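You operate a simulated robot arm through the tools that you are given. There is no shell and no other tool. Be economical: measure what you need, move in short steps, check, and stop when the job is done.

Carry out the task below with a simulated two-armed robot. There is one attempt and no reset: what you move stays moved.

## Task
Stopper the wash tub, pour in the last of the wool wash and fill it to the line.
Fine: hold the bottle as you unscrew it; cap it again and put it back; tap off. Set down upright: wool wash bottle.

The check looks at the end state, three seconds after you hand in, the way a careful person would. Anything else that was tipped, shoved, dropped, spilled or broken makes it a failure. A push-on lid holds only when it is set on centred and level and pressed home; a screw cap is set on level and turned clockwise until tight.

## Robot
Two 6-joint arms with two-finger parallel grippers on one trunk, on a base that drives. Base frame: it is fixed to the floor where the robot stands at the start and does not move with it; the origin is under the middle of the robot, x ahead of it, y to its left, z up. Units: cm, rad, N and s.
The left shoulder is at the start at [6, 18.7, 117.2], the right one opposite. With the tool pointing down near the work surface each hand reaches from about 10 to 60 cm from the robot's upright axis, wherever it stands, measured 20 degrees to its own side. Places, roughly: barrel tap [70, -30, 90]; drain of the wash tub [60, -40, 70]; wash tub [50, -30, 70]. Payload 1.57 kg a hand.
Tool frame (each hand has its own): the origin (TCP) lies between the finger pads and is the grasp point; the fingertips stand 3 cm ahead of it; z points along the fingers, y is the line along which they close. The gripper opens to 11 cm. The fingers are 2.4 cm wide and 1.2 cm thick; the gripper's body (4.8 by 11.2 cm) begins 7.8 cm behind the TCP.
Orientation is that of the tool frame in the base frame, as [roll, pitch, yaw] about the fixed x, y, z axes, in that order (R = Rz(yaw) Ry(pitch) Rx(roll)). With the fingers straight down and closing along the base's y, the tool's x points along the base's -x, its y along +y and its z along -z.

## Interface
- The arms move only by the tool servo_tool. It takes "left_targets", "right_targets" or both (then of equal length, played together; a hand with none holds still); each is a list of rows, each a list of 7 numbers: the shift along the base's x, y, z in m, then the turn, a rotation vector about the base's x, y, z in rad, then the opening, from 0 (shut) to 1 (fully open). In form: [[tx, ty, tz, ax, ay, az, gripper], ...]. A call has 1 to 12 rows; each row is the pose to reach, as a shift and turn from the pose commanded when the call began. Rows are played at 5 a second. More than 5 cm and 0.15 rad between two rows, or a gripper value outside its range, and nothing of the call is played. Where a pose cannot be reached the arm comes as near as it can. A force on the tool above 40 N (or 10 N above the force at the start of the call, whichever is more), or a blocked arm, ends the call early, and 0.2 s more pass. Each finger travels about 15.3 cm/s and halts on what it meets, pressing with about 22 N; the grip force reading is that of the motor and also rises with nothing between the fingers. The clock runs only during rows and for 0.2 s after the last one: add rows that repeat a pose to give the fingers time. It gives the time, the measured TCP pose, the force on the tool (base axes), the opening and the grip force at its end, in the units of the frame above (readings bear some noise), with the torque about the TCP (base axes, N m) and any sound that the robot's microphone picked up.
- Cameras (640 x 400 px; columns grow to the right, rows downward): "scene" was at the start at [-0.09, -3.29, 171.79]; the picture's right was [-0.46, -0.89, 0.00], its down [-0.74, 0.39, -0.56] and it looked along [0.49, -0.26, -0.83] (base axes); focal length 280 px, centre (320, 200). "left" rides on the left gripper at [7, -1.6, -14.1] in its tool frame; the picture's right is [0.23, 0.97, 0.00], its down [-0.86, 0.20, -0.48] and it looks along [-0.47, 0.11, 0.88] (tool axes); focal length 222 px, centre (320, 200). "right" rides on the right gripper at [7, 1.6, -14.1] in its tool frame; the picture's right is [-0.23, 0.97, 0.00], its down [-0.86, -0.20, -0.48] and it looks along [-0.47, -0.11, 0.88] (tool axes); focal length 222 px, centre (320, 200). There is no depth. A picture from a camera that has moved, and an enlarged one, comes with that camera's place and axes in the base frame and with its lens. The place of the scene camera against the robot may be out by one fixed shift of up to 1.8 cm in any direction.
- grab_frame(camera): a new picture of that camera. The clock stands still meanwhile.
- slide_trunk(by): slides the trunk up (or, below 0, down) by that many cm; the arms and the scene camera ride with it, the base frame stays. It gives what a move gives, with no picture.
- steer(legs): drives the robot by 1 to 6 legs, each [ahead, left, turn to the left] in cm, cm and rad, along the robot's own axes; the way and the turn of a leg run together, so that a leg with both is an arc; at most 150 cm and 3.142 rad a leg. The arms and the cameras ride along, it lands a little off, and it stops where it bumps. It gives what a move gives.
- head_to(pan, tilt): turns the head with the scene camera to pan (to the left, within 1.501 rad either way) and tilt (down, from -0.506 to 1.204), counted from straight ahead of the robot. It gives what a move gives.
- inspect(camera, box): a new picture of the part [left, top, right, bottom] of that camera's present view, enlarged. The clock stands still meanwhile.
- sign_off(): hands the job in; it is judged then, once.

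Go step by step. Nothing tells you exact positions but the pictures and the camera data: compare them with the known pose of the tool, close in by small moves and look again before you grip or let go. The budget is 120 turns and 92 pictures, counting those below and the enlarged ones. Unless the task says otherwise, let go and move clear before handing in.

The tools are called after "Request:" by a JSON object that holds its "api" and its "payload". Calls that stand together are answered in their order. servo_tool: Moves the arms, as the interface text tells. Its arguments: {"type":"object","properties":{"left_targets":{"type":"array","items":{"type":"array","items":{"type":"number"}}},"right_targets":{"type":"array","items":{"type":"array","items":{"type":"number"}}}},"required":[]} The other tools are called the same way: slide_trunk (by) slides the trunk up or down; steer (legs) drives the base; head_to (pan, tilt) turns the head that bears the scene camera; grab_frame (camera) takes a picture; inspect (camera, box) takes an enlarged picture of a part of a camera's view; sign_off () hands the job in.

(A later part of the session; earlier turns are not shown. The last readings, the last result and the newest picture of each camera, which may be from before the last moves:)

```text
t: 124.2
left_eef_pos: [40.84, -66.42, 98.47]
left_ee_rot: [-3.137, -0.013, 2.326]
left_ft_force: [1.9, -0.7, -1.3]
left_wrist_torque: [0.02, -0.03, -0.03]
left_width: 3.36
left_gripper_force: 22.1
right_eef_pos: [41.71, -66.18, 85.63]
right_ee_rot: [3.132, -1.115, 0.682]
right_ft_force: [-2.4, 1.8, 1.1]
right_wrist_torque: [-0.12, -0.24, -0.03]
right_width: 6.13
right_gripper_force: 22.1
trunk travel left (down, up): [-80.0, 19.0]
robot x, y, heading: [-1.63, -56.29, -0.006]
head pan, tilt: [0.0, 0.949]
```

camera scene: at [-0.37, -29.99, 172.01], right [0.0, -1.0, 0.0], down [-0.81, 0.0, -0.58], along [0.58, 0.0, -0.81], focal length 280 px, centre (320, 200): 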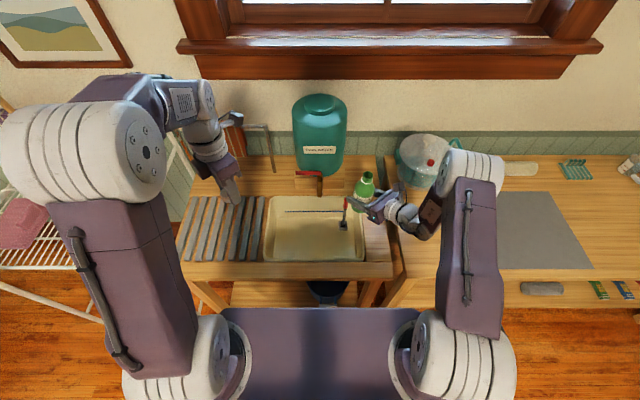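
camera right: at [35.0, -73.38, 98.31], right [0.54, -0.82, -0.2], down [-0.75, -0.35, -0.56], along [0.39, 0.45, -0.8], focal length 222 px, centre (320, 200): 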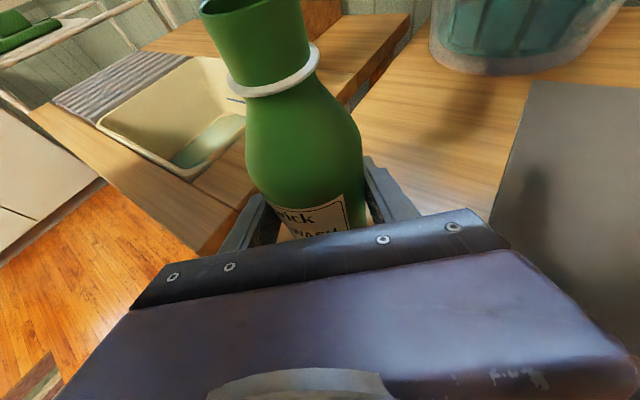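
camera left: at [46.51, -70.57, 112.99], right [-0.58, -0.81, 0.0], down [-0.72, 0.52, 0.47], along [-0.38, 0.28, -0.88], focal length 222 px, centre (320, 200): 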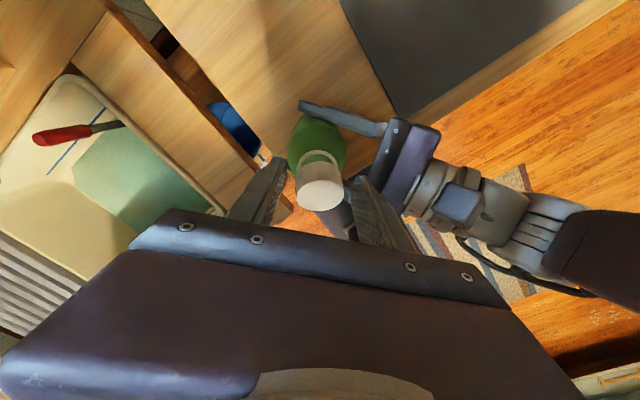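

Request:
{"api": "servo_tool", "payload": {"left_targets": [[0, 0, -0.003, 0, 0, 0, 0.2], [0, 0, -0.006, 0, 0, 0, 0.2], [0, 0, -0.006, 0, 0, 0, 0.5], [0, 0, -0.006, 0, 0, 0.15, 0.5], [0, 0, -0.006, 0, 0, 0.3, 0.5], [0, 0, -0.006, 0, 0, 0.45, 0.5], [0, 0, -0.006, 0, 0, 0.6, 0.5], [0, 0, -0.006, 0, 0, 0.75, 0.5], [0, 0, -0.006, 0, 0, 0.9, 0.5], [0, 0, -0.006, 0, 0, 1.05, 0.5], [0, 0, -0.006, 0, 0, 1.2, 0.5], [0, 0, -0.006, 0, 0, 1.35, 0.5]]}}

Request:
{"api": "servo_tool", "payload": {"left_targets": [[0, 0, 0, 0, 0, 0.15, 0.5], [0, 0, 0, 0, 0, 0.3, 0.5], [0, 0, 0, 0, 0, 0.45, 0.5], [0, 0, 0, 0, 0, 0.6, 0.5], [0, 0, 0, 0, 0, 0.75, 0.5], [0, 0, 0, 0, 0, 0.9, 0.5], [0, 0, 0, 0, 0, 1.05, 0.5], [0, 0, 0, 0, 0, 1.2, 0.5], [0, 0, 0, 0, 0, 1.35, 0.5], [0, 0, 0, 0, 0, 1.5, 0.5], [0, 0, 0, 0, 0, 1.65, 0.5], [0, 0, 0, 0, 0, 1.8, 0.5]]}}

Request:
{"api": "inspect", "payload": {"camera": "scene", "box": [335, 205, 385, 245]}}

```text
t: 126.8
left_eef_pos: [40.78, -66.46, 97.96]
left_ee_rot: [-3.136, -0.011, -2.604]
left_ft_force: [0.3, 0.8, 0.1]
left_wrist_torque: [-0.01, -0.04, 0.0]
left_width: 5.51
left_gripper_force: 0.0
right_eef_pos: [41.63, -66.18, 85.72]
right_ee_rot: [3.133, -1.116, 0.684]
right_ft_force: [-0.1, 0.3, 0.1]
right_wrist_torque: [0.02, 0.0, -0.01]
right_width: 6.05
right_gripper_force: 21.9
trunk travel left (down, up): [-80.0, 19.0]
robot x, y, heading: [-1.6, -56.0, -0.005]
head pan, tilt: [0.0, 0.949]
```

```text
t: 129.4
left_eef_pos: [40.86, -66.58, 97.98]
left_ee_rot: [-3.138, -0.01, -0.806]
left_ft_force: [-0.6, 0.7, 0.1]
left_wrist_torque: [0.02, -0.02, -0.02]
left_width: 5.51
left_gripper_force: 0.1
right_eef_pos: [41.76, -66.13, 85.71]
right_ee_rot: [3.132, -1.115, 0.684]
right_ft_force: [0.2, 0.0, -0.2]
right_wrist_torque: [0.0, 0.0, -0.02]
right_width: 6.05
right_gripper_force: 21.9
trunk travel left (down, up): [-80.0, 19.0]
robot x, y, heading: [-1.66, -56.21, -0.005]
head pan, tilt: [0.0, 0.949]
```

```text
10.00 times, centred on (360, 225) of scene
camera zoom: at [-0.56, -56.22, 172.01], right [0.0, -1.0, 0.0], down [-0.81, 0.0, -0.58], along [0.58, 0.0, -0.81], focal length 2795 px, centre (-80, -50)
```

zoom: 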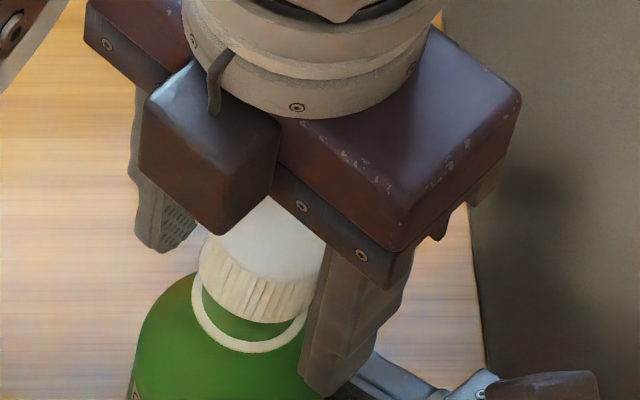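

The cap sits on the neck about 1 cm too high. I'll press it home onto the thread start from above with closed fingertips before turning.

Request:
{"api": "servo_tool", "payload": {"left_targets": [[0, 0, 0.02, 0, 0, 0, 0.5], [-0.001, 0.001, 0.05, 0, 0, 0, 0.5], [-0.001, 0.001, 0.06, 0, 0, 0, 0.2], [-0.001, 0.001, 0.06, 0, 0, 0, 0], [-0.001, 0.001, 0.06, 0, 0, 0, 0], [-0.001, 0.001, 0.045, 0, 0, 0, 0], [-0.001, 0.001, 0.04, 0, 0, 0, 0]]}}

Request:
{"api": "servo_tool", "payload": {"left_targets": [[0, 0, -0.004, 0, 0, 0, 0], [0, 0, -0.008, 0, 0, 0, 0], [0, 0, -0.012, 0, 0, 0, 0], [0, 0, -0.016, 0, 0, 0, 0], [0, 0, -0.02, 0, 0, 0, 0]]}}

```text
t: 131.0
left_eef_pos: [40.81, -66.33, 102.04]
left_ee_rot: [-3.137, -0.012, -0.809]
left_ft_force: [-0.3, -0.1, 0.2]
left_wrist_torque: [-0.02, -0.01, 0.0]
left_width: 0.01
left_gripper_force: 21.9
right_eef_pos: [41.78, -66.02, 85.78]
right_ee_rot: [3.132, -1.115, 0.685]
right_ft_force: [0.1, 0.5, -0.6]
right_wrist_torque: [-0.01, -0.01, 0.03]
right_width: 6.03
right_gripper_force: 22.1
trunk travel left (down, up): [-80.0, 19.0]
robot x, y, heading: [-1.93, -56.03, -0.001]
head pan, tilt: [0.0, 0.949]
```

```text
t: 132.2
left_eef_pos: [40.9, -66.23, 100.31]
left_ee_rot: [-3.135, -0.018, -0.807]
left_ft_force: [-3.1, 3.5, 38.8]
left_wrist_torque: [0.3, 0.14, -0.02]
left_width: 0.03
left_gripper_force: 21.6
right_eef_pos: [41.53, -66.04, 85.8]
right_ee_rot: [3.127, -1.114, 0.686]
right_ft_force: [9.5, -2.1, -15.6]
right_wrist_torque: [0.22, 0.18, 0.1]
right_width: 6.05
right_gripper_force: 22.4
trunk travel left (down, up): [-80.0, 19.0]
robot x, y, heading: [-1.6, -55.93, -0.003]
head pan, tilt: [0.0, 0.949]
```

Request:
{"api": "servo_tool", "payload": {"left_targets": [[0, 0, 0.027, 0, 0, 0, 0], [0, 0, 0.03, 0, 0, 0, 0.3], [0, 0, 0.03, 0, 0, 0, 0.5], [0, 0, 0.0, 0, 0, 0, 0.5], [-0.001, 0, -0.022, 0, 0, 0, 0.5], [-0.001, 0, -0.022, 0, 0, 0, 0.5]]}}

Request:
{"api": "grab_frame", "payload": {"camera": "left"}}

```text
t: 133.6
left_eef_pos: [40.58, -66.32, 97.78]
left_ee_rot: [-3.138, -0.012, -0.808]
left_ft_force: [0.2, -0.3, -0.1]
left_wrist_torque: [-0.01, 0.02, -0.02]
left_width: 5.51
left_gripper_force: 0.1
right_eef_pos: [41.65, -66.04, 85.74]
right_ee_rot: [3.13, -1.118, 0.686]
right_ft_force: [-0.1, 1.3, 10.5]
right_wrist_torque: [-0.11, 0.2, -0.07]
right_width: 6.03
right_gripper_force: 21.9
trunk travel left (down, up): [-80.0, 19.0]
robot x, y, heading: [-1.15, -56.2, -0.006]
head pan, tilt: [0.0, 0.949]
```

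```text
8 pictures are left
camera left: at [46.48, -70.08, 112.01], right [-0.55, -0.84, 0.0], down [-0.74, 0.48, 0.47], along [-0.39, 0.26, -0.88], focal length 222 px, centre (320, 200)
```

left: 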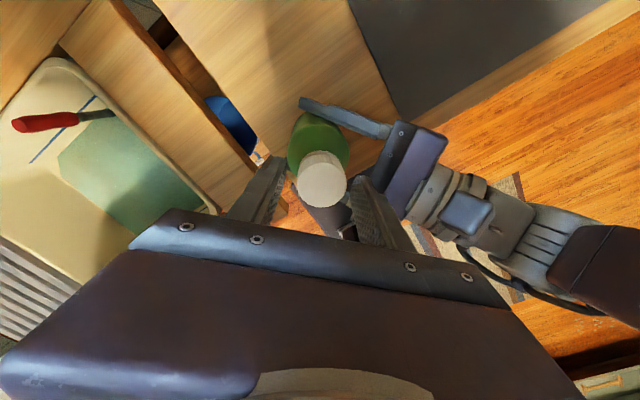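

The cap is down over the ring now. I'll centre the hand a bit better, then grip and turn clockwise.

Request:
{"api": "servo_tool", "payload": {"left_targets": [[0.0035, -0.0036, 0.002, 0, 0, 0, 0.35], [0.0035, -0.0036, 0.002, 0, 0, 0, 0.2], [0.0035, -0.0036, 0.002, 0, 0, 0, 0.2], [0.0035, -0.0036, 0.002, 0, 0, -0.15, 0.2], [0.0035, -0.0036, 0.001, 0, 0, -0.3, 0.2], [0.0035, -0.0036, 0.001, 0, 0, -0.45, 0.2], [0.0035, -0.0036, 0.001, 0, 0, -0.6, 0.2], [0.0035, -0.0036, 0.001, 0, 0, -0.75, 0.2], [0.0035, -0.0036, 0, 0, 0, -0.9, 0.2], [0.0035, -0.0036, 0, 0, 0, -1.05, 0.2], [0.0035, -0.0036, 0, 0, 0, -1.2, 0.2], [0.0035, -0.0036, 0, 0, 0, -1.35, 0.2]]}}

Request:
{"api": "servo_tool", "payload": {"left_targets": [[0, 0, 0, 0, 0, -0.15, 0.2], [0, 0, 0, 0, 0, -0.3, 0.2], [0, 0, 0, 0, 0, -0.45, 0.2], [0, 0, -0.001, 0, 0, -0.6, 0.2], [0, 0, -0.001, 0, 0, -0.75, 0.2], [0, 0, -0.001, 0, 0, -0.9, 0.2], [0, 0, -0.001, 0, 0, -1.05, 0.2], [0, 0, -0.001, 0, 0, -1.2, 0.2], [0, 0, -0.001, 0, 0, -1.35, 0.2], [0, 0, -0.001, 0, 0, -1.5, 0.2], [0, 0, -0.001, 0, 0, -1.65, 0.2], [0, 0, -0.001, 0, 0, -1.8, 0.2]]}}

Request:
{"api": "servo_tool", "payload": {"left_targets": [[0, 0, 0.003, 0, 0, 0, 0.2], [0, 0, 0.006, 0, 0, 0, 0.2]]}}

```text
t: 136.2
left_eef_pos: [40.92, -66.79, 97.86]
left_ee_rot: [-3.135, -0.009, -2.159]
left_ft_force: [0.4, 5.3, 1.7]
left_wrist_torque: [0.38, -0.04, 0.0]
left_width: 3.38
left_gripper_force: 21.8
right_eef_pos: [41.65, -66.04, 85.82]
right_ee_rot: [3.13, -1.113, 0.684]
right_ft_force: [-0.7, -7.0, 7.4]
right_wrist_torque: [-0.09, 0.18, 0.1]
right_width: 6.03
right_gripper_force: 21.8
trunk travel left (down, up): [-80.0, 19.0]
robot x, y, heading: [-1.57, -56.41, -0.004]
head pan, tilt: [0.0, 0.949]
```

```text
t: 138.8
left_eef_pos: [40.88, -66.63, 97.65]
left_ee_rot: [-3.137, -0.011, 2.325]
left_ft_force: [1.6, 7.2, 0.2]
left_wrist_torque: [0.73, 0.12, 0.02]
left_width: 3.4
left_gripper_force: 21.6
right_eef_pos: [41.67, -66.22, 85.79]
right_ee_rot: [3.133, -1.117, 0.685]
right_ft_force: [-2.0, -6.8, 5.0]
right_wrist_torque: [0.03, -0.05, 0.0]
right_width: 6.02
right_gripper_force: 21.8
trunk travel left (down, up): [-80.0, 19.0]
robot x, y, heading: [-1.29, -56.12, -0.005]
head pan, tilt: [0.0, 0.949]
```

```text
t: 139.4
left_eef_pos: [40.93, -66.69, 98.22]
left_ee_rot: [-3.134, -0.013, 2.326]
left_ft_force: [0.1, 2.6, -18.2]
left_wrist_torque: [0.22, -0.13, -0.01]
left_width: 3.41
left_gripper_force: 21.7
right_eef_pos: [41.72, -66.09, 85.76]
right_ee_rot: [3.129, -1.116, 0.686]
right_ft_force: [-1.3, -2.8, 15.9]
right_wrist_torque: [0.05, 0.21, 0.02]
right_width: 6.04
right_gripper_force: 21.6
trunk travel left (down, up): [-80.0, 19.0]
robot x, y, heading: [-1.32, -56.54, -0.007]
head pan, tilt: [0.0, 0.949]
```

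The thread has engaged: the cap now resists 18 N of pull. I'll do another stroke until it's tight.

Request:
{"api": "servo_tool", "payload": {"left_targets": [[0, 0, -0.003, 0, 0, 0, 0.2], [0, 0, -0.006, 0, 0, 0, 0.2], [0, 0, -0.004, 0, 0, 0, 0.5], [0, 0, -0.004, 0, 0, 0.15, 0.5], [0, 0, -0.004, 0, 0, 0.3, 0.5], [0, 0, -0.004, 0, 0, 0.45, 0.5], [0, 0, -0.004, 0, 0, 0.6, 0.5], [0, 0, -0.004, 0, 0, 0.75, 0.5], [0, 0, -0.004, 0, 0, 0.9, 0.5], [0, 0, -0.004, 0, 0, 1.05, 0.5], [0, 0, -0.004, 0, 0, 1.2, 0.5], [0, 0, -0.004, 0, 0, 1.35, 0.5]]}}

Request:
{"api": "servo_tool", "payload": {"left_targets": [[0, 0, 0, 0, 0, 0.15, 0.5], [0, 0, 0, 0, 0, 0.3, 0.5], [0, 0, 0, 0, 0, 0.45, 0.5], [0, 0, 0, 0, 0, 0.6, 0.5], [0, 0, 0, 0, 0, 0.75, 0.5], [0, 0, 0, 0, 0, 0.9, 0.5], [0, 0, 0, 0, 0, 1.05, 0.5], [0, 0, 0, 0, 0, 1.2, 0.5], [0, 0, 0, 0, 0, 1.35, 0.5], [0, 0, 0, 0, 0, 1.5, 0.5], [0, 0, 0, 0, 0, 1.65, 0.5], [0, 0, 0, 0, 0, 1.8, 0.5]]}}

Request:
{"api": "servo_tool", "payload": {"left_targets": [[0, 0, 0, 0, 0, 0, 0.35], [0, 0, 0, 0, 0, 0, 0.2], [0, 0, 0, 0, 0, 0, 0.2], [0, 0, 0, 0, 0, -0.15, 0.2], [0, 0, 0, 0, 0, -0.3, 0.2], [0, 0, 0, 0, 0, -0.45, 0.2], [0, 0, 0, 0, 0, -0.6, 0.2], [0, 0, 0, 0, 0, -0.75, 0.2], [0, 0, 0, 0, 0, -0.9, 0.2], [0, 0, 0, 0, 0, -1.05, 0.2], [0, 0, -0.001, 0, 0, -1.2, 0.2], [0, 0, -0.001, 0, 0, -1.35, 0.2]]}}

Request:
{"api": "servo_tool", "payload": {"left_targets": [[0, 0, 0, 0, 0, -0.15, 0.2], [0, 0, 0, 0, 0, -0.3, 0.2], [0, 0, 0, 0, 0, -0.45, 0.2], [0, 0, 0, 0, 0, -0.6, 0.2], [0, 0, 0, 0, 0, -0.75, 0.2], [0, 0, 0, 0, 0, -0.9, 0.2], [0, 0, 0, 0, 0, -1.05, 0.2], [0, 0, 0, 0, 0, -1.2, 0.2], [0, 0, 0, 0, 0, -1.35, 0.2], [0, 0, 0, 0, 0, -1.5, 0.2], [0, 0, 0, 0, 0, -1.65, 0.2], [0, 0, 0, 0, 0, -1.8, 0.2]]}}

```text
t: 142.0
left_eef_pos: [40.92, -66.74, 97.86]
left_ee_rot: [-3.137, -0.011, -2.605]
left_ft_force: [-0.2, -0.3, -0.9]
left_wrist_torque: [0.04, 0.02, -0.02]
left_width: 5.52
left_gripper_force: 0.0
right_eef_pos: [41.66, -66.15, 85.74]
right_ee_rot: [3.133, -1.115, 0.684]
right_ft_force: [-0.2, -0.6, 0.4]
right_wrist_torque: [0.01, 0.01, 0.01]
right_width: 6.03
right_gripper_force: 21.3
trunk travel left (down, up): [-80.0, 19.0]
robot x, y, heading: [-1.36, -56.09, -0.005]
head pan, tilt: [0.0, 0.949]
```

```text
t: 144.6
left_eef_pos: [41.01, -66.71, 97.75]
left_ee_rot: [-3.139, -0.01, -0.807]
left_ft_force: [-0.6, 0.0, 0.6]
left_wrist_torque: [0.0, -0.01, -0.05]
left_width: 5.52
left_gripper_force: 0.1
right_eef_pos: [41.69, -66.11, 85.8]
right_ee_rot: [3.133, -1.115, 0.682]
right_ft_force: [0.5, 0.8, -0.7]
right_wrist_torque: [-0.02, 0.02, 0.01]
right_width: 6.05
right_gripper_force: 22.1
trunk travel left (down, up): [-80.0, 19.0]
robot x, y, heading: [-1.36, -56.51, -0.003]
head pan, tilt: [0.0, 0.949]
```

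```text
t: 147.2
left_eef_pos: [40.96, -66.69, 97.78]
left_ee_rot: [-3.138, -0.01, -2.159]
left_ft_force: [-3.2, 7.4, 1.0]
left_wrist_torque: [0.53, -0.13, 0.08]
left_width: 3.33
left_gripper_force: 22.2
right_eef_pos: [41.71, -66.14, 85.78]
right_ee_rot: [3.133, -1.115, 0.685]
right_ft_force: [2.2, -5.3, -1.4]
right_wrist_torque: [0.28, 0.43, 0.05]
right_width: 6.05
right_gripper_force: 21.8
trunk travel left (down, up): [-80.0, 19.0]
robot x, y, heading: [-1.41, -56.17, -0.004]
head pan, tilt: [0.0, 0.949]
```

```text
t: 149.8
left_eef_pos: [40.99, -66.79, 97.75]
left_ee_rot: [-3.136, -0.009, 2.325]
left_ft_force: [4.0, 6.9, 0.2]
left_wrist_torque: [0.39, -0.11, 0.38]
left_width: 3.4
left_gripper_force: 22.0
right_eef_pos: [41.73, -66.09, 85.75]
right_ee_rot: [3.135, -1.116, 0.685]
right_ft_force: [-2.6, -8.0, -0.4]
right_wrist_torque: [0.6, -0.3, -0.36]
right_width: 6.02
right_gripper_force: 21.0
trunk travel left (down, up): [-80.0, 19.0]
robot x, y, heading: [-1.6, -56.58, -0.006]
head pan, tilt: [0.0, 0.949]
```

The torque climbed to 0.38 N·m, so the cap is tight. I'll release and raise the left hand, then open the right hand and back it off the bottle.

Request:
{"api": "servo_tool", "payload": {"left_targets": [[0, 0, 0, 0, 0, 0, 0.35], [0, 0, 0, 0, 0, 0, 0.5], [0, 0, 0.04, 0, 0, 0, 0.5], [0, 0, 0.08, 0, 0, 0, 0.5], [0, 0, 0.12, 0, 0, 0, 0.5], [0, 0.04, 0.16, 0, 0, 0, 0.5], [0, 0.085, 0.2, 0, 0, 0, 0.5], [0, 0.13, 0.2, 0, 0, 0, 0.5], [0, 0.17, 0.2, 0, 0, 0, 0.5], [0, 0.21, 0.2, 0, 0, 0, 0.5], [0, 0.25, 0.2, 0, 0, 0, 0.5]]}}

Request:
{"api": "servo_tool", "payload": {"right_targets": [[0, 0, 0, 0, 0, 0, 0.58], [0, 0, 0, 0, 0, 0, 0.7], [0, 0, 0, 0, 0, 0, 0.85], [-0.003, 0.004, 0, 0, 0, 0, 1], [-0.003, 0.004, 0, 0, 0, 0, 1], [-0.024, -0.014, 0.013, 0, 0, 0, 1], [-0.05, -0.034, 0.03, 0, 0, 0, 1], [-0.077, -0.054, 0.047, 0, 0, 0, 1], [-0.09, -0.07, 0.07, 0, 0, 0, 1], [-0.09, -0.08, 0.11, 0, 0, 0, 1], [-0.09, -0.09, 0.15, 0, 0, 0, 1], [-0.09, -0.09, 0.19, 0, 0, 0, 1]]}}

Request:
{"api": "grab_frame", "payload": {"camera": "scene"}}

```text
refused: row 6 steps farther than a row can; nothing moved
```

```text
t: 152.4
left_eef_pos: [40.92, -66.71, 97.66]
left_ee_rot: [-3.136, -0.01, 2.326]
left_ft_force: [-0.3, 0.2, -0.8]
left_wrist_torque: [-0.03, 0.02, -0.02]
left_width: 3.36
left_gripper_force: 22.1
right_eef_pos: [32.8, -75.57, 104.43]
right_ee_rot: [3.134, -1.113, 0.687]
right_ft_force: [0.3, -0.2, -0.6]
right_wrist_torque: [0.01, 0.0, -0.01]
right_width: 10.99
right_gripper_force: 0.1
right hand out of reach, approached as far as the arm can: row 12
trunk travel left (down, up): [-80.0, 19.0]
robot x, y, heading: [-1.36, -56.39, -0.001]
head pan, tilt: [0.0, 0.949]
```

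```text
7 pictures are left
camera scene: at [-0.64, -56.09, 172.01], right [0.0, -1.0, 0.0], down [-0.81, 0.0, -0.58], along [0.58, 0.0, -0.81], focal length 280 px, centre (320, 200)
```

scene: 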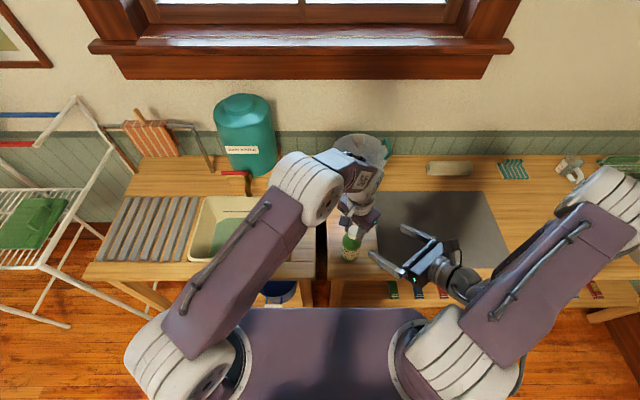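

The left hand's move was refused, so it still holds the cap, with the bottle standing on the bench. Now I'll release the cap gently and lift straight up.

Request:
{"api": "servo_tool", "payload": {"left_targets": [[0, 0, -0.001, 0, 0, 0, 0.33], [0, 0, 0, 0, 0, 0, 0.42], [0, 0, 0, 0, 0, 0, 0.5], [0, 0, 0.03, 0, 0, 0, 0.5], [0, 0, 0.07, 0, 0, 0, 0.5], [0, 0, 0.11, 0, 0, 0, 0.5], [0, 0, 0.15, 0, 0, 0, 0.5], [0, 0, 0.19, 0, 0, 0, 0.5], [0, 0.04, 0.2, 0, 0, 0, 0.5], [0, 0.08, 0.2, 0, 0, 0, 0.5], [0, 0.12, 0.2, 0, 0, 0, 0.5]]}}

Request:
{"api": "inspect", "payload": {"camera": "scene", "box": [180, 160, 400, 290]}}

```text
t: 154.8
left_eef_pos: [41.17, -54.43, 117.55]
left_ee_rot: [-3.134, -0.009, 2.326]
left_ft_force: [-0.1, 0.3, -1.0]
left_wrist_torque: [-0.02, 0.01, -0.01]
left_width: 5.52
left_gripper_force: 0.0
right_eef_pos: [32.93, -75.57, 104.35]
right_ee_rot: [3.132, -1.116, 0.687]
right_ft_force: [-0.3, -0.1, 0.2]
right_wrist_torque: [-0.02, -0.02, 0.04]
right_width: 11.03
right_gripper_force: 0.0
trunk travel left (down, up): [-80.0, 19.0]
robot x, y, heading: [-1.34, -56.07, -0.006]
head pan, tilt: [0.0, 0.949]
```

```text
2.91 times, centred on (290, 225) of scene
camera zoom: at [-0.6, -56.09, 172.01], right [0.0, -1.0, 0.0], down [-0.81, 0.0, -0.58], along [0.58, 0.0, -0.81], focal length 813 px, centre (407, 127)
```

zoom: 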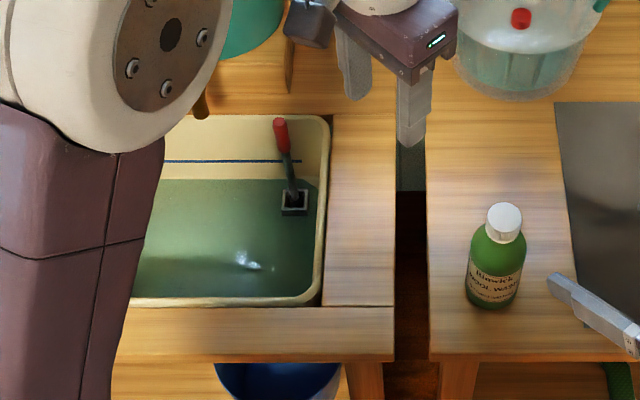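

The bottle stands capped in its place and the tub holds its water. Next is the tap: its lever points left from about (65, -30.7) to (65, -21.6) at z≈96.5. I'll move the right hand clear of the bottle and drive so the left arm faces the lever.

Request:
{"api": "servo_tool", "payload": {"right_targets": [[0, -0.04, 0, 0, 0, 0, 1], [0, -0.08, 0, 0, 0, 0, 1], [0, -0.12, 0, 0, 0, 0, 1]], "left_targets": [[0, 0.03, 0.01, 0, 0, 0, 0.3], [0, 0.06, 0.02, 0, 0, 0, 0.1], [0, 0.1, 0.03, 0, 0, 0, 0]]}}

Request:
{"api": "steer", "payload": {"legs": [[0, 14, 0], [5, 0, 0]]}}

```text
t: 155.6
left_eef_pos: [40.68, -44.53, 120.76]
left_ee_rot: [-3.134, -0.011, 2.326]
left_ft_force: [-0.5, 0.4, 0.1]
left_wrist_torque: [-0.04, 0.01, -0.02]
left_width: 0.02
left_gripper_force: 21.1
right_eef_pos: [33.1, -87.66, 104.59]
right_ee_rot: [3.133, -1.116, 0.687]
right_ft_force: [0.9, -0.4, -0.3]
right_wrist_torque: [0.02, 0.02, 0.01]
right_width: 10.99
right_gripper_force: 0.0
trunk travel left (down, up): [-80.0, 19.0]
robot x, y, heading: [-1.81, -56.25, -0.013]
head pan, tilt: [0.0, 0.949]
```

```text
t: 157.5
left_eef_pos: [45.22, -31.0, 120.96]
left_ee_rot: [-3.14, -0.006, 2.325]
left_ft_force: [-0.5, -0.1, 0.6]
left_wrist_torque: [0.04, -0.07, 0.04]
left_width: 0.0
left_gripper_force: 21.0
right_eef_pos: [37.66, -73.99, 104.68]
right_ee_rot: [3.125, -1.12, 0.686]
right_ft_force: [-1.1, -0.4, 0.8]
right_wrist_torque: [0.04, 0.02, -0.03]
right_width: 10.98
right_gripper_force: 0.1
trunk travel left (down, up): [-80.0, 19.0]
robot x, y, heading: [3.23, -42.01, -0.008]
head pan, tilt: [0.0, 0.949]
```

Request:
{"api": "servo_tool", "payload": {"left_targets": [[0.03, 0.01, 0, 0, -0.08, 0, 0], [0.06, 0.03, 0, 0, -0.16, 0, 0], [0.09, 0.05, 0, 0, -0.24, 0, 0], [0.12, 0.072, 0, 0, -0.32, 0, 0], [0.15, 0.072, -0.01, 0, -0.4, 0, 0], [0.18, 0.072, -0.03, 0, -0.45, 0, 0], [0.2, 0.072, -0.06, 0, -0.45, 0, 0], [0.21, 0.072, -0.1, 0, -0.45, 0, 0]]}}

Request:
{"api": "grab_frame", "payload": {"camera": "scene"}}

```text
t: 159.3
left_eef_pos: [67.13, -23.87, 110.69]
left_ee_rot: [2.81, 0.294, 2.276]
left_ft_force: [-0.2, -1.1, -1.0]
left_wrist_torque: [-0.01, 0.01, 0.02]
left_width: 0.02
left_gripper_force: 21.7
right_eef_pos: [38.25, -73.89, 104.52]
right_ee_rot: [3.132, -1.114, 0.681]
right_ft_force: [-0.3, 0.1, 0.0]
right_wrist_torque: [-0.01, -0.02, 0.01]
right_width: 11.01
right_gripper_force: 0.1
trunk travel left (down, up): [-80.0, 19.0]
robot x, y, heading: [3.91, -42.37, -0.006]
head pan, tilt: [0.0, 0.949]
```

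```text
5 pictures are left
camera scene: at [4.63, -42.39, 172.02], right [-0.01, -1.0, 0.0], down [-0.81, 0.01, -0.58], along [0.58, 0.0, -0.81], focal length 280 px, centre (320, 200)
```

scene: 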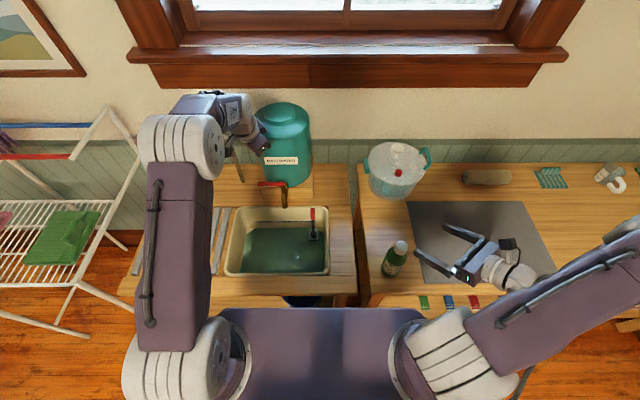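

Request:
{"api": "servo_tool", "payload": {"left_targets": [[0.004, 0, -0.04, 0, 0, 0, 0], [0.006, 0, -0.08, 0, 0, 0, 0], [0.006, 0, -0.11, 0, 0, 0, 0], [0.006, 0, -0.132, 0, 0, 0, 0]]}}

Request:
{"api": "inspect", "payload": {"camera": "scene", "box": [235, 140, 335, 220]}}

```text
t: 160.3
left_eef_pos: [67.73, -23.67, 97.58]
left_ee_rot: [2.808, 0.29, 2.277]
left_ft_force: [0.2, 0.2, -0.2]
left_wrist_torque: [-0.02, 0.0, -0.01]
left_width: 0.0
left_gripper_force: 20.9
right_eef_pos: [38.22, -73.81, 104.53]
right_ee_rot: [3.132, -1.115, 0.683]
right_ft_force: [0.4, 0.1, -0.5]
right_wrist_torque: [-0.03, 0.0, -0.02]
right_width: 10.99
right_gripper_force: 0.0
trunk travel left (down, up): [-80.0, 19.0]
robot x, y, heading: [3.41, -42.56, -0.006]
head pan, tilt: [0.0, 0.949]
```

```text
5.00 times, centred on (285, 180) of scene
camera zoom: at [4.62, -42.36, 172.01], right [-0.01, -1.0, 0.0], down [-0.81, 0.0, -0.58], along [0.58, 0.0, -0.81], focal length 1397 px, centre (495, 300)
```

zoom: 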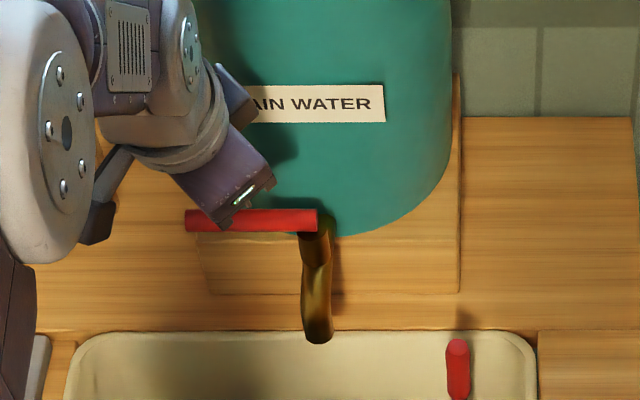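

The closed fingers are behind the lever. I'll pull it gently toward me along its arc and listen for water.

Request:
{"api": "servo_tool", "payload": {"left_targets": [[-0.01, 0, 0, 0, 0, 0, 0], [-0.02, 0.0, 0, 0, 0, 0, 0], [-0.03, 0.0005, 0, 0, 0, 0, 0], [-0.04, 0.0005, 0, 0, 0, 0, 0], [-0.049, 0.0005, 0, 0, 0, 0, 0]]}}

```text
t: 161.5
left_eef_pos: [62.63, -23.54, 97.63]
left_ee_rot: [2.811, 0.29, 2.277]
left_ft_force: [0.3, 0.1, 0.5]
left_wrist_torque: [0.0, -0.03, 0.01]
left_width: 0.0
left_gripper_force: 21.2
right_eef_pos: [38.14, -73.93, 104.57]
right_ee_rot: [3.134, -1.115, 0.684]
right_ft_force: [-0.3, 0.1, 0.0]
right_wrist_torque: [0.01, -0.02, 0.04]
right_width: 11.01
right_gripper_force: 0.0
trunk travel left (down, up): [-80.0, 19.0]
robot x, y, heading: [3.68, -42.7, -0.005]
head pan, tilt: [0.0, 0.949]
```

Request:
{"api": "inspect", "payload": {"camera": "scene", "box": [235, 140, 335, 220]}}

```text
5.00 times, centred on (285, 180) of scene
camera zoom: at [4.5, -42.41, 172.01], right [-0.01, -1.0, 0.0], down [-0.81, 0.01, -0.58], along [0.58, 0.0, -0.81], focal length 1397 px, centre (495, 300)
```

zoom: 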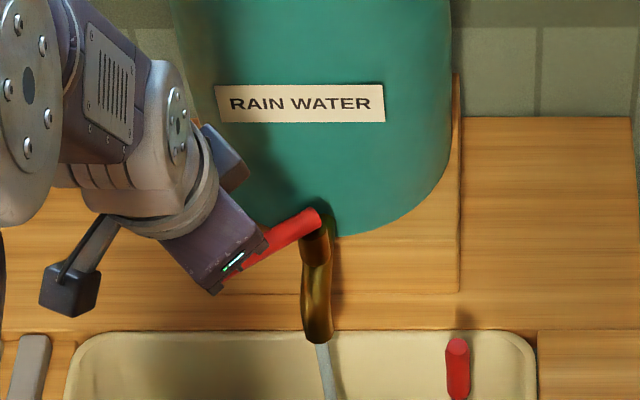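

The lever swung and water is running into the tub. I'll hold it there for about 13 s and then check the level.

Request:
{"api": "servo_tool", "payload": {"left_targets": [[0, 0, 0, 0, 0, 0, 0], [0, 0, 0, 0, 0, 0, 0], [0, 0, 0, 0, 0, 0, 0], [0, 0, 0, 0, 0, 0, 0], [0, 0, 0, 0, 0, 0, 0], [0, 0, 0, 0, 0, 0, 0], [0, 0, 0, 0, 0, 0, 0], [0, 0, 0, 0, 0, 0, 0], [0, 0, 0, 0, 0, 0, 0], [0, 0, 0, 0, 0, 0, 0], [0, 0, 0, 0, 0, 0, 0], [0, 0, 0, 0, 0, 0, 0]]}}

Request:
{"api": "servo_tool", "payload": {"left_targets": [[0, 0, 0, 0, 0, 0, 0], [0, 0, 0, 0, 0, 0, 0], [0, 0, 0, 0, 0, 0, 0], [0, 0, 0, 0, 0, 0, 0], [0, 0, 0, 0, 0, 0, 0], [0, 0, 0, 0, 0, 0, 0], [0, 0, 0, 0, 0, 0, 0], [0, 0, 0, 0, 0, 0, 0], [0, 0, 0, 0, 0, 0, 0], [0, 0, 0, 0, 0, 0, 0], [0, 0, 0, 0, 0, 0, 0], [0, 0, 0, 0, 0, 0, 0]]}}

Request:
{"api": "servo_tool", "payload": {"left_targets": [[0, 0, 0, 0, 0, 0, 0], [0, 0, 0, 0, 0, 0, 0], [0, 0, 0, 0, 0, 0, 0], [0, 0, 0, 0, 0, 0, 0], [0, 0, 0, 0, 0, 0, 0], [0, 0, 0, 0, 0, 0, 0], [0, 0, 0, 0, 0, 0, 0], [0, 0, 0, 0, 0, 0, 0], [0, 0, 0, 0, 0, 0, 0], [0, 0, 0, 0, 0, 0, 0], [0, 0, 0, 0, 0, 0, 0], [0, 0, 0, 0, 0, 0, 0]]}}

Request:
{"api": "inspect", "payload": {"camera": "scene", "box": [215, 190, 335, 280]}}

```text
t: 164.1
left_eef_pos: [62.64, -23.5, 97.61]
left_ee_rot: [2.809, 0.289, 2.277]
left_ft_force: [-0.4, 0.0, 0.0]
left_wrist_torque: [-0.01, -0.03, 0.03]
left_width: 0.01
left_gripper_force: 21.1
right_eef_pos: [38.1, -73.76, 104.52]
right_ee_rot: [3.132, -1.116, 0.683]
right_ft_force: [0.2, 0.1, -0.2]
right_wrist_torque: [0.0, -0.01, 0.02]
right_width: 11.0
right_gripper_force: 0.1
trunk travel left (down, up): [-80.0, 19.0]
robot x, y, heading: [3.69, -42.34, -0.006]
head pan, tilt: [0.0, 0.949]
```

```text
t: 166.7
left_eef_pos: [62.68, -23.63, 97.57]
left_ee_rot: [2.808, 0.291, 2.278]
left_ft_force: [-0.4, 0.6, 0.8]
left_wrist_torque: [-0.01, 0.03, 0.01]
left_width: 0.02
left_gripper_force: 21.4
right_eef_pos: [38.04, -73.97, 104.46]
right_ee_rot: [3.134, -1.115, 0.682]
right_ft_force: [0.4, 0.2, -0.9]
right_wrist_torque: [0.03, -0.01, 0.02]
right_width: 11.01
right_gripper_force: 0.0
trunk travel left (down, up): [-80.0, 19.0]
robot x, y, heading: [3.53, -42.64, -0.011]
head pan, tilt: [0.0, 0.949]
```

```text
t: 169.3
left_eef_pos: [62.62, -23.56, 97.59]
left_ee_rot: [2.808, 0.291, 2.278]
left_ft_force: [0.3, 0.1, -0.1]
left_wrist_torque: [0.03, -0.04, -0.01]
left_width: 0.0
left_gripper_force: 21.4
right_eef_pos: [38.16, -73.79, 104.53]
right_ee_rot: [3.133, -1.114, 0.682]
right_ft_force: [-0.2, 0.1, 0.9]
right_wrist_torque: [-0.01, 0.0, 0.01]
right_width: 11.0
right_gripper_force: 0.1
trunk travel left (down, up): [-80.0, 19.0]
robot x, y, heading: [3.6, -42.37, -0.005]
head pan, tilt: [0.0, 0.949]
```

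```text
4.44 times, centred on (275, 235) of scene
camera zoom: at [4.53, -42.4, 172.01], right [-0.01, -1.0, 0.0], down [-0.81, 0.01, -0.58], along [0.58, 0.0, -0.81], focal length 1242 px, centre (520, 44)
```

zoom: 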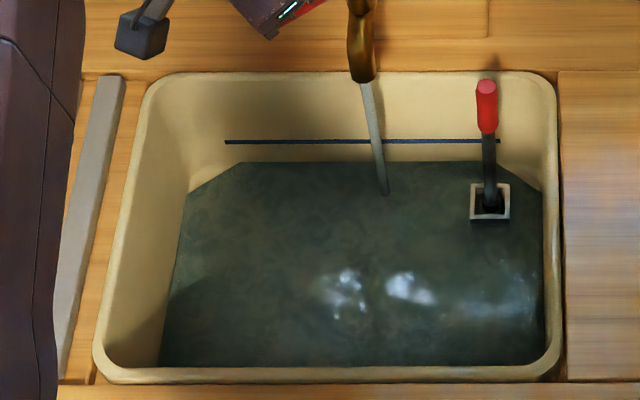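

Water has risen to about 3.5 cm below the line, at roughly 1 px of view per second with 20 px to go. While it fills, I'll move the fingers to the closing side of the lever.

Request:
{"api": "servo_tool", "payload": {"left_targets": [[0.002, 0, 0.03, 0, 0, 0, 0], [0.002, 0, 0.065, 0, 0, 0, 0], [-0.02, -0.015, 0.07, 0, 0, 0, 0], [-0.052, -0.033, 0.07, 0, 0, 0, 0], [-0.055, -0.036, 0.065, 0, 0, 0, 0], [-0.055, -0.036, 0.03, 0, 0, 0, 0], [-0.055, -0.036, 0.0, 0, 0, 0, 0], [-0.055, -0.036, 0, 0, 0, 0, 0]]}}

Request:
{"api": "servo_tool", "payload": {"left_targets": [[0, 0, 0, 0, 0, 0, 0], [0, 0, 0, 0, 0, 0, 0], [0, 0, 0, 0, 0, 0, 0], [0, 0, 0, 0, 0, 0, 0], [0, 0, 0, 0, 0, 0, 0], [0, 0, 0, 0, 0, 0, 0], [0, 0, 0, 0, 0, 0, 0], [0, 0, 0, 0, 0, 0, 0], [0, 0, 0, 0, 0, 0, 0], [0, 0, 0, 0, 0, 0, 0], [0, 0, 0, 0, 0, 0, 0], [0, 0, 0, 0, 0, 0, 0]]}}

Request:
{"api": "servo_tool", "payload": {"left_targets": [[0, 0, 0, 0, 0, 0, 0], [0, 0, 0, 0, 0, 0, 0], [0, 0, 0, 0, 0, 0, 0], [0, 0, 0, 0, 0, 0, 0], [0, 0, 0, 0, 0, 0, 0], [0, 0, 0, 0, 0, 0, 0], [0, 0, 0, 0, 0, 0, 0], [0, 0, 0, 0, 0, 0, 0], [0, 0, 0, 0, 0, 0, 0], [0, 0, 0, 0, 0, 0, 0], [0, 0, 0, 0, 0, 0, 0], [0, 0, 0, 0, 0, 0, 0]]}}

Request:
{"api": "servo_tool", "payload": {"left_targets": [[0, 0, 0, 0, 0, 0, 0], [0, 0, 0, 0, 0, 0, 0], [0, 0, 0, 0, 0, 0, 0], [0, 0, 0, 0, 0, 0, 0], [0, 0, 0, 0, 0, 0, 0], [0, 0, 0, 0, 0, 0, 0], [0, 0, 0, 0, 0, 0, 0], [0, 0, 0, 0, 0, 0, 0], [0, 0, 0, 0, 0, 0, 0], [0, 0, 0, 0, 0, 0, 0], [0, 0, 0, 0, 0, 0, 0], [0, 0, 0, 0, 0, 0, 0]]}}

Request:
{"api": "inspect", "payload": {"camera": "scene", "box": [215, 170, 335, 245]}}

```text
t: 171.1
left_eef_pos: [57.23, -27.19, 97.5]
left_ee_rot: [2.809, 0.291, 2.278]
left_ft_force: [0.8, -0.1, 0.7]
left_wrist_torque: [-0.01, -0.06, 0.04]
left_width: 0.0
left_gripper_force: 21.3
left hand out of reach, approached as far as the arm can: row 6, 7
right_eef_pos: [38.15, -73.85, 104.54]
right_ee_rot: [3.133, -1.116, 0.683]
right_ft_force: [0.8, -0.6, 0.4]
right_wrist_torque: [0.0, -0.05, -0.01]
right_width: 11.01
right_gripper_force: 0.1
trunk travel left (down, up): [-80.0, 19.0]
robot x, y, heading: [3.94, -42.31, -0.012]
head pan, tilt: [0.0, 0.949]
```

```text
t: 173.7
left_eef_pos: [57.07, -27.15, 97.48]
left_ee_rot: [2.81, 0.293, 2.279]
left_ft_force: [0.4, -0.7, 0.5]
left_wrist_torque: [-0.04, 0.0, 0.01]
left_width: 0.0
left_gripper_force: 21.4
right_eef_pos: [38.12, -73.89, 104.53]
right_ee_rot: [3.132, -1.115, 0.684]
right_ft_force: [0.3, -0.1, 0.2]
right_wrist_torque: [-0.02, -0.02, 0.03]
right_width: 11.0
right_gripper_force: 0.0
trunk travel left (down, up): [-80.0, 19.0]
robot x, y, heading: [4.05, -42.73, -0.002]
head pan, tilt: [0.0, 0.949]
```

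```text
t: 176.3
left_eef_pos: [57.2, -27.21, 97.51]
left_ee_rot: [2.809, 0.29, 2.279]
left_ft_force: [0.0, -0.8, 0.4]
left_wrist_torque: [0.04, 0.0, -0.01]
left_width: 0.0
left_gripper_force: 21.5
right_eef_pos: [38.12, -73.89, 104.55]
right_ee_rot: [3.132, -1.113, 0.683]
right_ft_force: [0.8, -0.5, 0.7]
right_wrist_torque: [0.0, -0.04, 0.0]
right_width: 10.98
right_gripper_force: 0.1
trunk travel left (down, up): [-80.0, 19.0]
robot x, y, heading: [3.68, -42.29, -0.014]
head pan, tilt: [0.0, 0.949]
```

```text
t: 178.9
left_eef_pos: [57.16, -27.28, 97.43]
left_ee_rot: [2.811, 0.29, 2.278]
left_ft_force: [-0.1, -0.7, -0.3]
left_wrist_torque: [-0.01, -0.04, 0.01]
left_width: 0.0
left_gripper_force: 21.3
right_eef_pos: [38.23, -73.95, 104.49]
right_ee_rot: [3.133, -1.116, 0.683]
right_ft_force: [0.0, 0.4, 0.3]
right_wrist_torque: [0.05, 0.02, 0.02]
right_width: 10.99
right_gripper_force: 0.0
trunk travel left (down, up): [-80.0, 19.0]
robot x, y, heading: [3.66, -42.47, -0.004]
head pan, tilt: [0.0, 0.949]
```

```text
5.33 times, centred on (275, 208) of scene
camera zoom: at [4.53, -42.4, 172.01], right [-0.01, -1.0, 0.0], down [-0.81, 0.01, -0.58], along [0.58, 0.0, -0.81], focal length 1490 px, centre (560, 160)
```

zoom: 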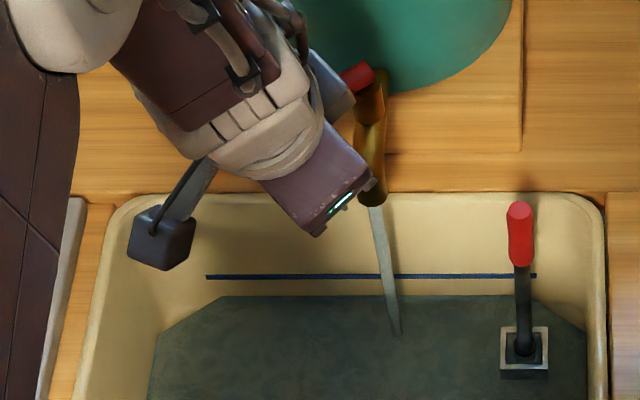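

Only one picture is left. The level rises at about 0.08 cm/s with ~3 cm to go, so I'll let it run about 21 s and use that picture to time the shut-off.

Request:
{"api": "servo_tool", "payload": {"left_targets": [[0, 0, 0, 0, 0, 0, 0], [0, 0, 0, 0, 0, 0, 0], [0, 0, 0, 0, 0, 0, 0], [0, 0, 0, 0, 0, 0, 0], [0, 0, 0, 0, 0, 0, 0], [0, 0, 0, 0, 0, 0, 0], [0, 0, 0, 0, 0, 0, 0], [0, 0, 0, 0, 0, 0, 0], [0, 0, 0, 0, 0, 0, 0], [0, 0, 0, 0, 0, 0, 0], [0, 0, 0, 0, 0, 0, 0], [0, 0, 0, 0, 0, 0, 0]]}}

Request:
{"api": "servo_tool", "payload": {"left_targets": [[0, 0, 0, 0, 0, 0, 0], [0, 0, 0, 0, 0, 0, 0], [0, 0, 0, 0, 0, 0, 0], [0, 0, 0, 0, 0, 0, 0], [0, 0, 0, 0, 0, 0, 0], [0, 0, 0, 0, 0, 0, 0], [0, 0, 0, 0, 0, 0, 0], [0, 0, 0, 0, 0, 0, 0], [0, 0, 0, 0, 0, 0, 0], [0, 0, 0, 0, 0, 0, 0], [0, 0, 0, 0, 0, 0, 0], [0, 0, 0, 0, 0, 0, 0]]}}

Request:
{"api": "servo_tool", "payload": {"left_targets": [[0, 0, 0, 0, 0, 0, 0], [0, 0, 0, 0, 0, 0, 0], [0, 0, 0, 0, 0, 0, 0], [0, 0, 0, 0, 0, 0, 0], [0, 0, 0, 0, 0, 0, 0], [0, 0, 0, 0, 0, 0, 0], [0, 0, 0, 0, 0, 0, 0], [0, 0, 0, 0, 0, 0, 0], [0, 0, 0, 0, 0, 0, 0], [0, 0, 0, 0, 0, 0, 0], [0, 0, 0, 0, 0, 0, 0], [0, 0, 0, 0, 0, 0, 0]]}}

Request:
{"api": "servo_tool", "payload": {"left_targets": [[0, 0, 0, 0, 0, 0, 0], [0, 0, 0, 0, 0, 0, 0], [0, 0, 0, 0, 0, 0, 0], [0, 0, 0, 0, 0, 0, 0], [0, 0, 0, 0, 0, 0, 0], [0, 0, 0, 0, 0, 0, 0], [0, 0, 0, 0, 0, 0, 0], [0, 0, 0, 0, 0, 0, 0], [0, 0, 0, 0, 0, 0, 0], [0, 0, 0, 0, 0, 0, 0], [0, 0, 0, 0, 0, 0, 0], [0, 0, 0, 0, 0, 0, 0]]}}

Request:
{"api": "servo_tool", "payload": {"left_targets": [[0, 0, 0, 0, 0, 0, 0], [0, 0, 0, 0, 0, 0, 0], [0, 0, 0, 0, 0, 0, 0], [0, 0, 0, 0, 0, 0, 0], [0, 0, 0, 0, 0, 0, 0], [0, 0, 0, 0, 0, 0, 0], [0, 0, 0, 0, 0, 0, 0], [0, 0, 0, 0, 0, 0, 0], [0, 0, 0, 0, 0, 0, 0], [0, 0, 0, 0, 0, 0, 0], [0, 0, 0, 0, 0, 0, 0], [0, 0, 0, 0, 0, 0, 0]]}}

Request:
{"api": "servo_tool", "payload": {"left_targets": [[0, 0, 0, 0, 0, 0, 0], [0, 0, 0, 0, 0, 0, 0], [0, 0, 0, 0, 0, 0, 0], [0, 0, 0, 0, 0, 0, 0], [0, 0, 0, 0, 0, 0, 0], [0, 0, 0, 0, 0, 0, 0], [0, 0, 0, 0, 0, 0, 0], [0, 0, 0, 0, 0, 0, 0], [0, 0, 0, 0, 0, 0, 0], [0, 0, 0, 0, 0, 0, 0], [0, 0, 0, 0, 0, 0, 0], [0, 0, 0, 0, 0, 0, 0]]}}

Request:
{"api": "servo_tool", "payload": {"left_targets": [[0, 0, 0, 0, 0, 0, 0], [0, 0, 0, 0, 0, 0, 0], [0, 0, 0, 0, 0, 0, 0], [0, 0, 0, 0, 0, 0, 0], [0, 0, 0, 0, 0, 0, 0], [0, 0, 0, 0, 0, 0, 0], [0, 0, 0, 0, 0, 0, 0], [0, 0, 0, 0, 0, 0, 0], [0, 0, 0, 0, 0, 0, 0], [0, 0, 0, 0, 0, 0, 0], [0, 0, 0, 0, 0, 0, 0], [0, 0, 0, 0, 0, 0, 0]]}}

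Request:
{"api": "servo_tool", "payload": {"left_targets": [[0, 0, 0, 0, 0, 0, 0], [0, 0, 0, 0, 0, 0, 0], [0, 0, 0, 0, 0, 0, 0], [0, 0, 0, 0, 0, 0, 0], [0, 0, 0, 0, 0, 0, 0], [0, 0, 0, 0, 0, 0, 0], [0, 0, 0, 0, 0, 0, 0], [0, 0, 0, 0, 0, 0, 0], [0, 0, 0, 0, 0, 0, 0], [0, 0, 0, 0, 0, 0, 0], [0, 0, 0, 0, 0, 0, 0], [0, 0, 0, 0, 0, 0, 0]]}}

Request:
{"api": "inspect", "payload": {"camera": "scene", "box": [250, 200, 320, 244]}}

```text
t: 181.5
left_eef_pos: [57.14, -27.21, 97.53]
left_ee_rot: [2.81, 0.293, 2.276]
left_ft_force: [-0.3, -0.5, -0.6]
left_wrist_torque: [0.03, 0.02, -0.02]
left_width: 0.0
left_gripper_force: 20.9
right_eef_pos: [38.03, -73.83, 104.43]
right_ee_rot: [3.131, -1.115, 0.682]
right_ft_force: [0.4, -0.5, 0.6]
right_wrist_torque: [-0.01, 0.0, 0.01]
right_width: 10.99
right_gripper_force: 0.1
trunk travel left (down, up): [-80.0, 19.0]
robot x, y, heading: [3.9, -42.11, -0.007]
head pan, tilt: [0.0, 0.949]
```

```text
t: 184.1
left_eef_pos: [57.13, -27.22, 97.45]
left_ee_rot: [2.811, 0.291, 2.277]
left_ft_force: [0.2, -0.1, -1.3]
left_wrist_torque: [0.05, -0.02, 0.0]
left_width: 0.0
left_gripper_force: 21.2
right_eef_pos: [38.13, -73.8, 104.57]
right_ee_rot: [3.133, -1.115, 0.683]
right_ft_force: [-0.4, 0.0, -0.4]
right_wrist_torque: [0.03, -0.04, -0.04]
right_width: 10.98
right_gripper_force: 0.1
trunk travel left (down, up): [-80.0, 19.0]
robot x, y, heading: [3.77, -42.14, -0.002]
head pan, tilt: [0.0, 0.949]
```

```text
t: 186.7
left_eef_pos: [57.07, -27.15, 97.52]
left_ee_rot: [2.81, 0.291, 2.277]
left_ft_force: [0.4, -0.2, 0.1]
left_wrist_torque: [-0.04, 0.0, 0.0]
left_width: 0.0
left_gripper_force: 21.0
right_eef_pos: [38.27, -73.81, 104.55]
right_ee_rot: [3.132, -1.115, 0.682]
right_ft_force: [0.0, 0.4, 0.1]
right_wrist_torque: [0.02, 0.0, 0.01]
right_width: 11.01
right_gripper_force: 0.0
trunk travel left (down, up): [-80.0, 19.0]
robot x, y, heading: [3.67, -42.63, -0.012]
head pan, tilt: [0.0, 0.949]
```

```text
t: 189.3
left_eef_pos: [57.13, -27.27, 97.47]
left_ee_rot: [2.81, 0.291, 2.277]
left_ft_force: [-0.7, 0.6, 0.4]
left_wrist_torque: [-0.03, -0.02, 0.0]
left_width: 0.0
left_gripper_force: 21.5
right_eef_pos: [38.12, -73.8, 104.53]
right_ee_rot: [3.132, -1.115, 0.682]
right_ft_force: [0.1, -0.7, 0.1]
right_wrist_torque: [0.03, 0.0, -0.06]
right_width: 11.0
right_gripper_force: 0.0
trunk travel left (down, up): [-80.0, 19.0]
robot x, y, heading: [3.8, -42.55, -0.009]
head pan, tilt: [0.0, 0.949]
```

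```text
t: 191.9
left_eef_pos: [57.17, -27.2, 97.39]
left_ee_rot: [2.81, 0.293, 2.278]
left_ft_force: [-0.2, 0.6, -0.6]
left_wrist_torque: [0.02, -0.02, 0.04]
left_width: 0.0
left_gripper_force: 21.4
right_eef_pos: [38.16, -73.93, 104.53]
right_ee_rot: [3.134, -1.115, 0.683]
right_ft_force: [0.5, -0.1, -0.3]
right_wrist_torque: [0.01, 0.0, -0.03]
right_width: 11.01
right_gripper_force: 0.1
trunk travel left (down, up): [-80.0, 19.0]
robot x, y, heading: [3.33, -42.21, -0.008]
head pan, tilt: [0.0, 0.949]
```

```text
t: 194.5
left_eef_pos: [57.18, -27.29, 97.51]
left_ee_rot: [2.812, 0.291, 2.279]
left_ft_force: [0.1, 0.4, 0.3]
left_wrist_torque: [0.03, 0.01, 0.01]
left_width: 0.0
left_gripper_force: 21.5
right_eef_pos: [38.19, -73.91, 104.52]
right_ee_rot: [3.131, -1.115, 0.683]
right_ft_force: [0.6, -0.1, -0.4]
right_wrist_torque: [-0.01, 0.0, -0.04]
right_width: 11.0
right_gripper_force: 0.1
trunk travel left (down, up): [-80.0, 19.0]
robot x, y, heading: [3.64, -42.29, -0.005]
head pan, tilt: [0.0, 0.949]
```

```text
t: 197.1
left_eef_pos: [57.06, -27.2, 97.53]
left_ee_rot: [2.811, 0.292, 2.278]
left_ft_force: [-0.7, -0.4, 0.6]
left_wrist_torque: [-0.01, 0.01, 0.03]
left_width: 0.0
left_gripper_force: 21.3
right_eef_pos: [38.2, -73.93, 104.54]
right_ee_rot: [3.133, -1.117, 0.682]
right_ft_force: [-0.2, -0.2, -0.5]
right_wrist_torque: [-0.03, -0.01, 0.03]
right_width: 11.01
right_gripper_force: 0.0
trunk travel left (down, up): [-80.0, 19.0]
robot x, y, heading: [3.36, -42.01, -0.008]
head pan, tilt: [0.0, 0.949]
```

```text
t: 199.7
left_eef_pos: [57.07, -27.18, 97.51]
left_ee_rot: [2.81, 0.289, 2.278]
left_ft_force: [0.2, 0.1, -0.2]
left_wrist_torque: [-0.04, 0.02, 0.06]
left_width: 0.0
left_gripper_force: 21.8
right_eef_pos: [38.16, -73.91, 104.59]
right_ee_rot: [3.134, -1.115, 0.683]
right_ft_force: [-0.5, 0.1, -0.5]
right_wrist_torque: [0.0, 0.0, 0.02]
right_width: 10.99
right_gripper_force: 0.1
trunk travel left (down, up): [-80.0, 19.0]
robot x, y, heading: [3.46, -42.03, -0.002]
head pan, tilt: [0.0, 0.949]
```

```text
9.09 times, centred on (285, 222) of scene
camera zoom: at [4.53, -42.4, 172.01], right [-0.01, -1.0, 0.0], down [-0.81, 0.01, -0.58], along [0.58, 0.0, -0.81], focal length 2541 px, centre (638, 0)
```

zoom: 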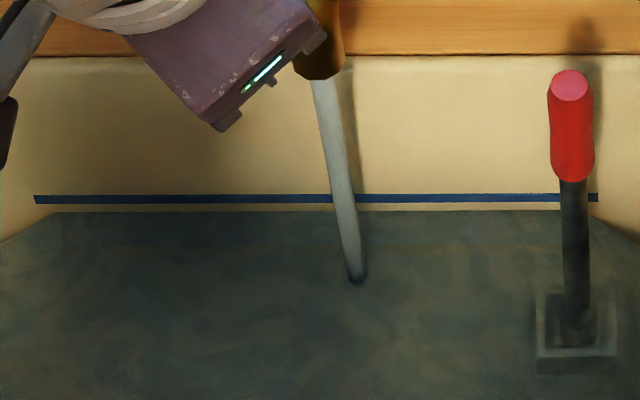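

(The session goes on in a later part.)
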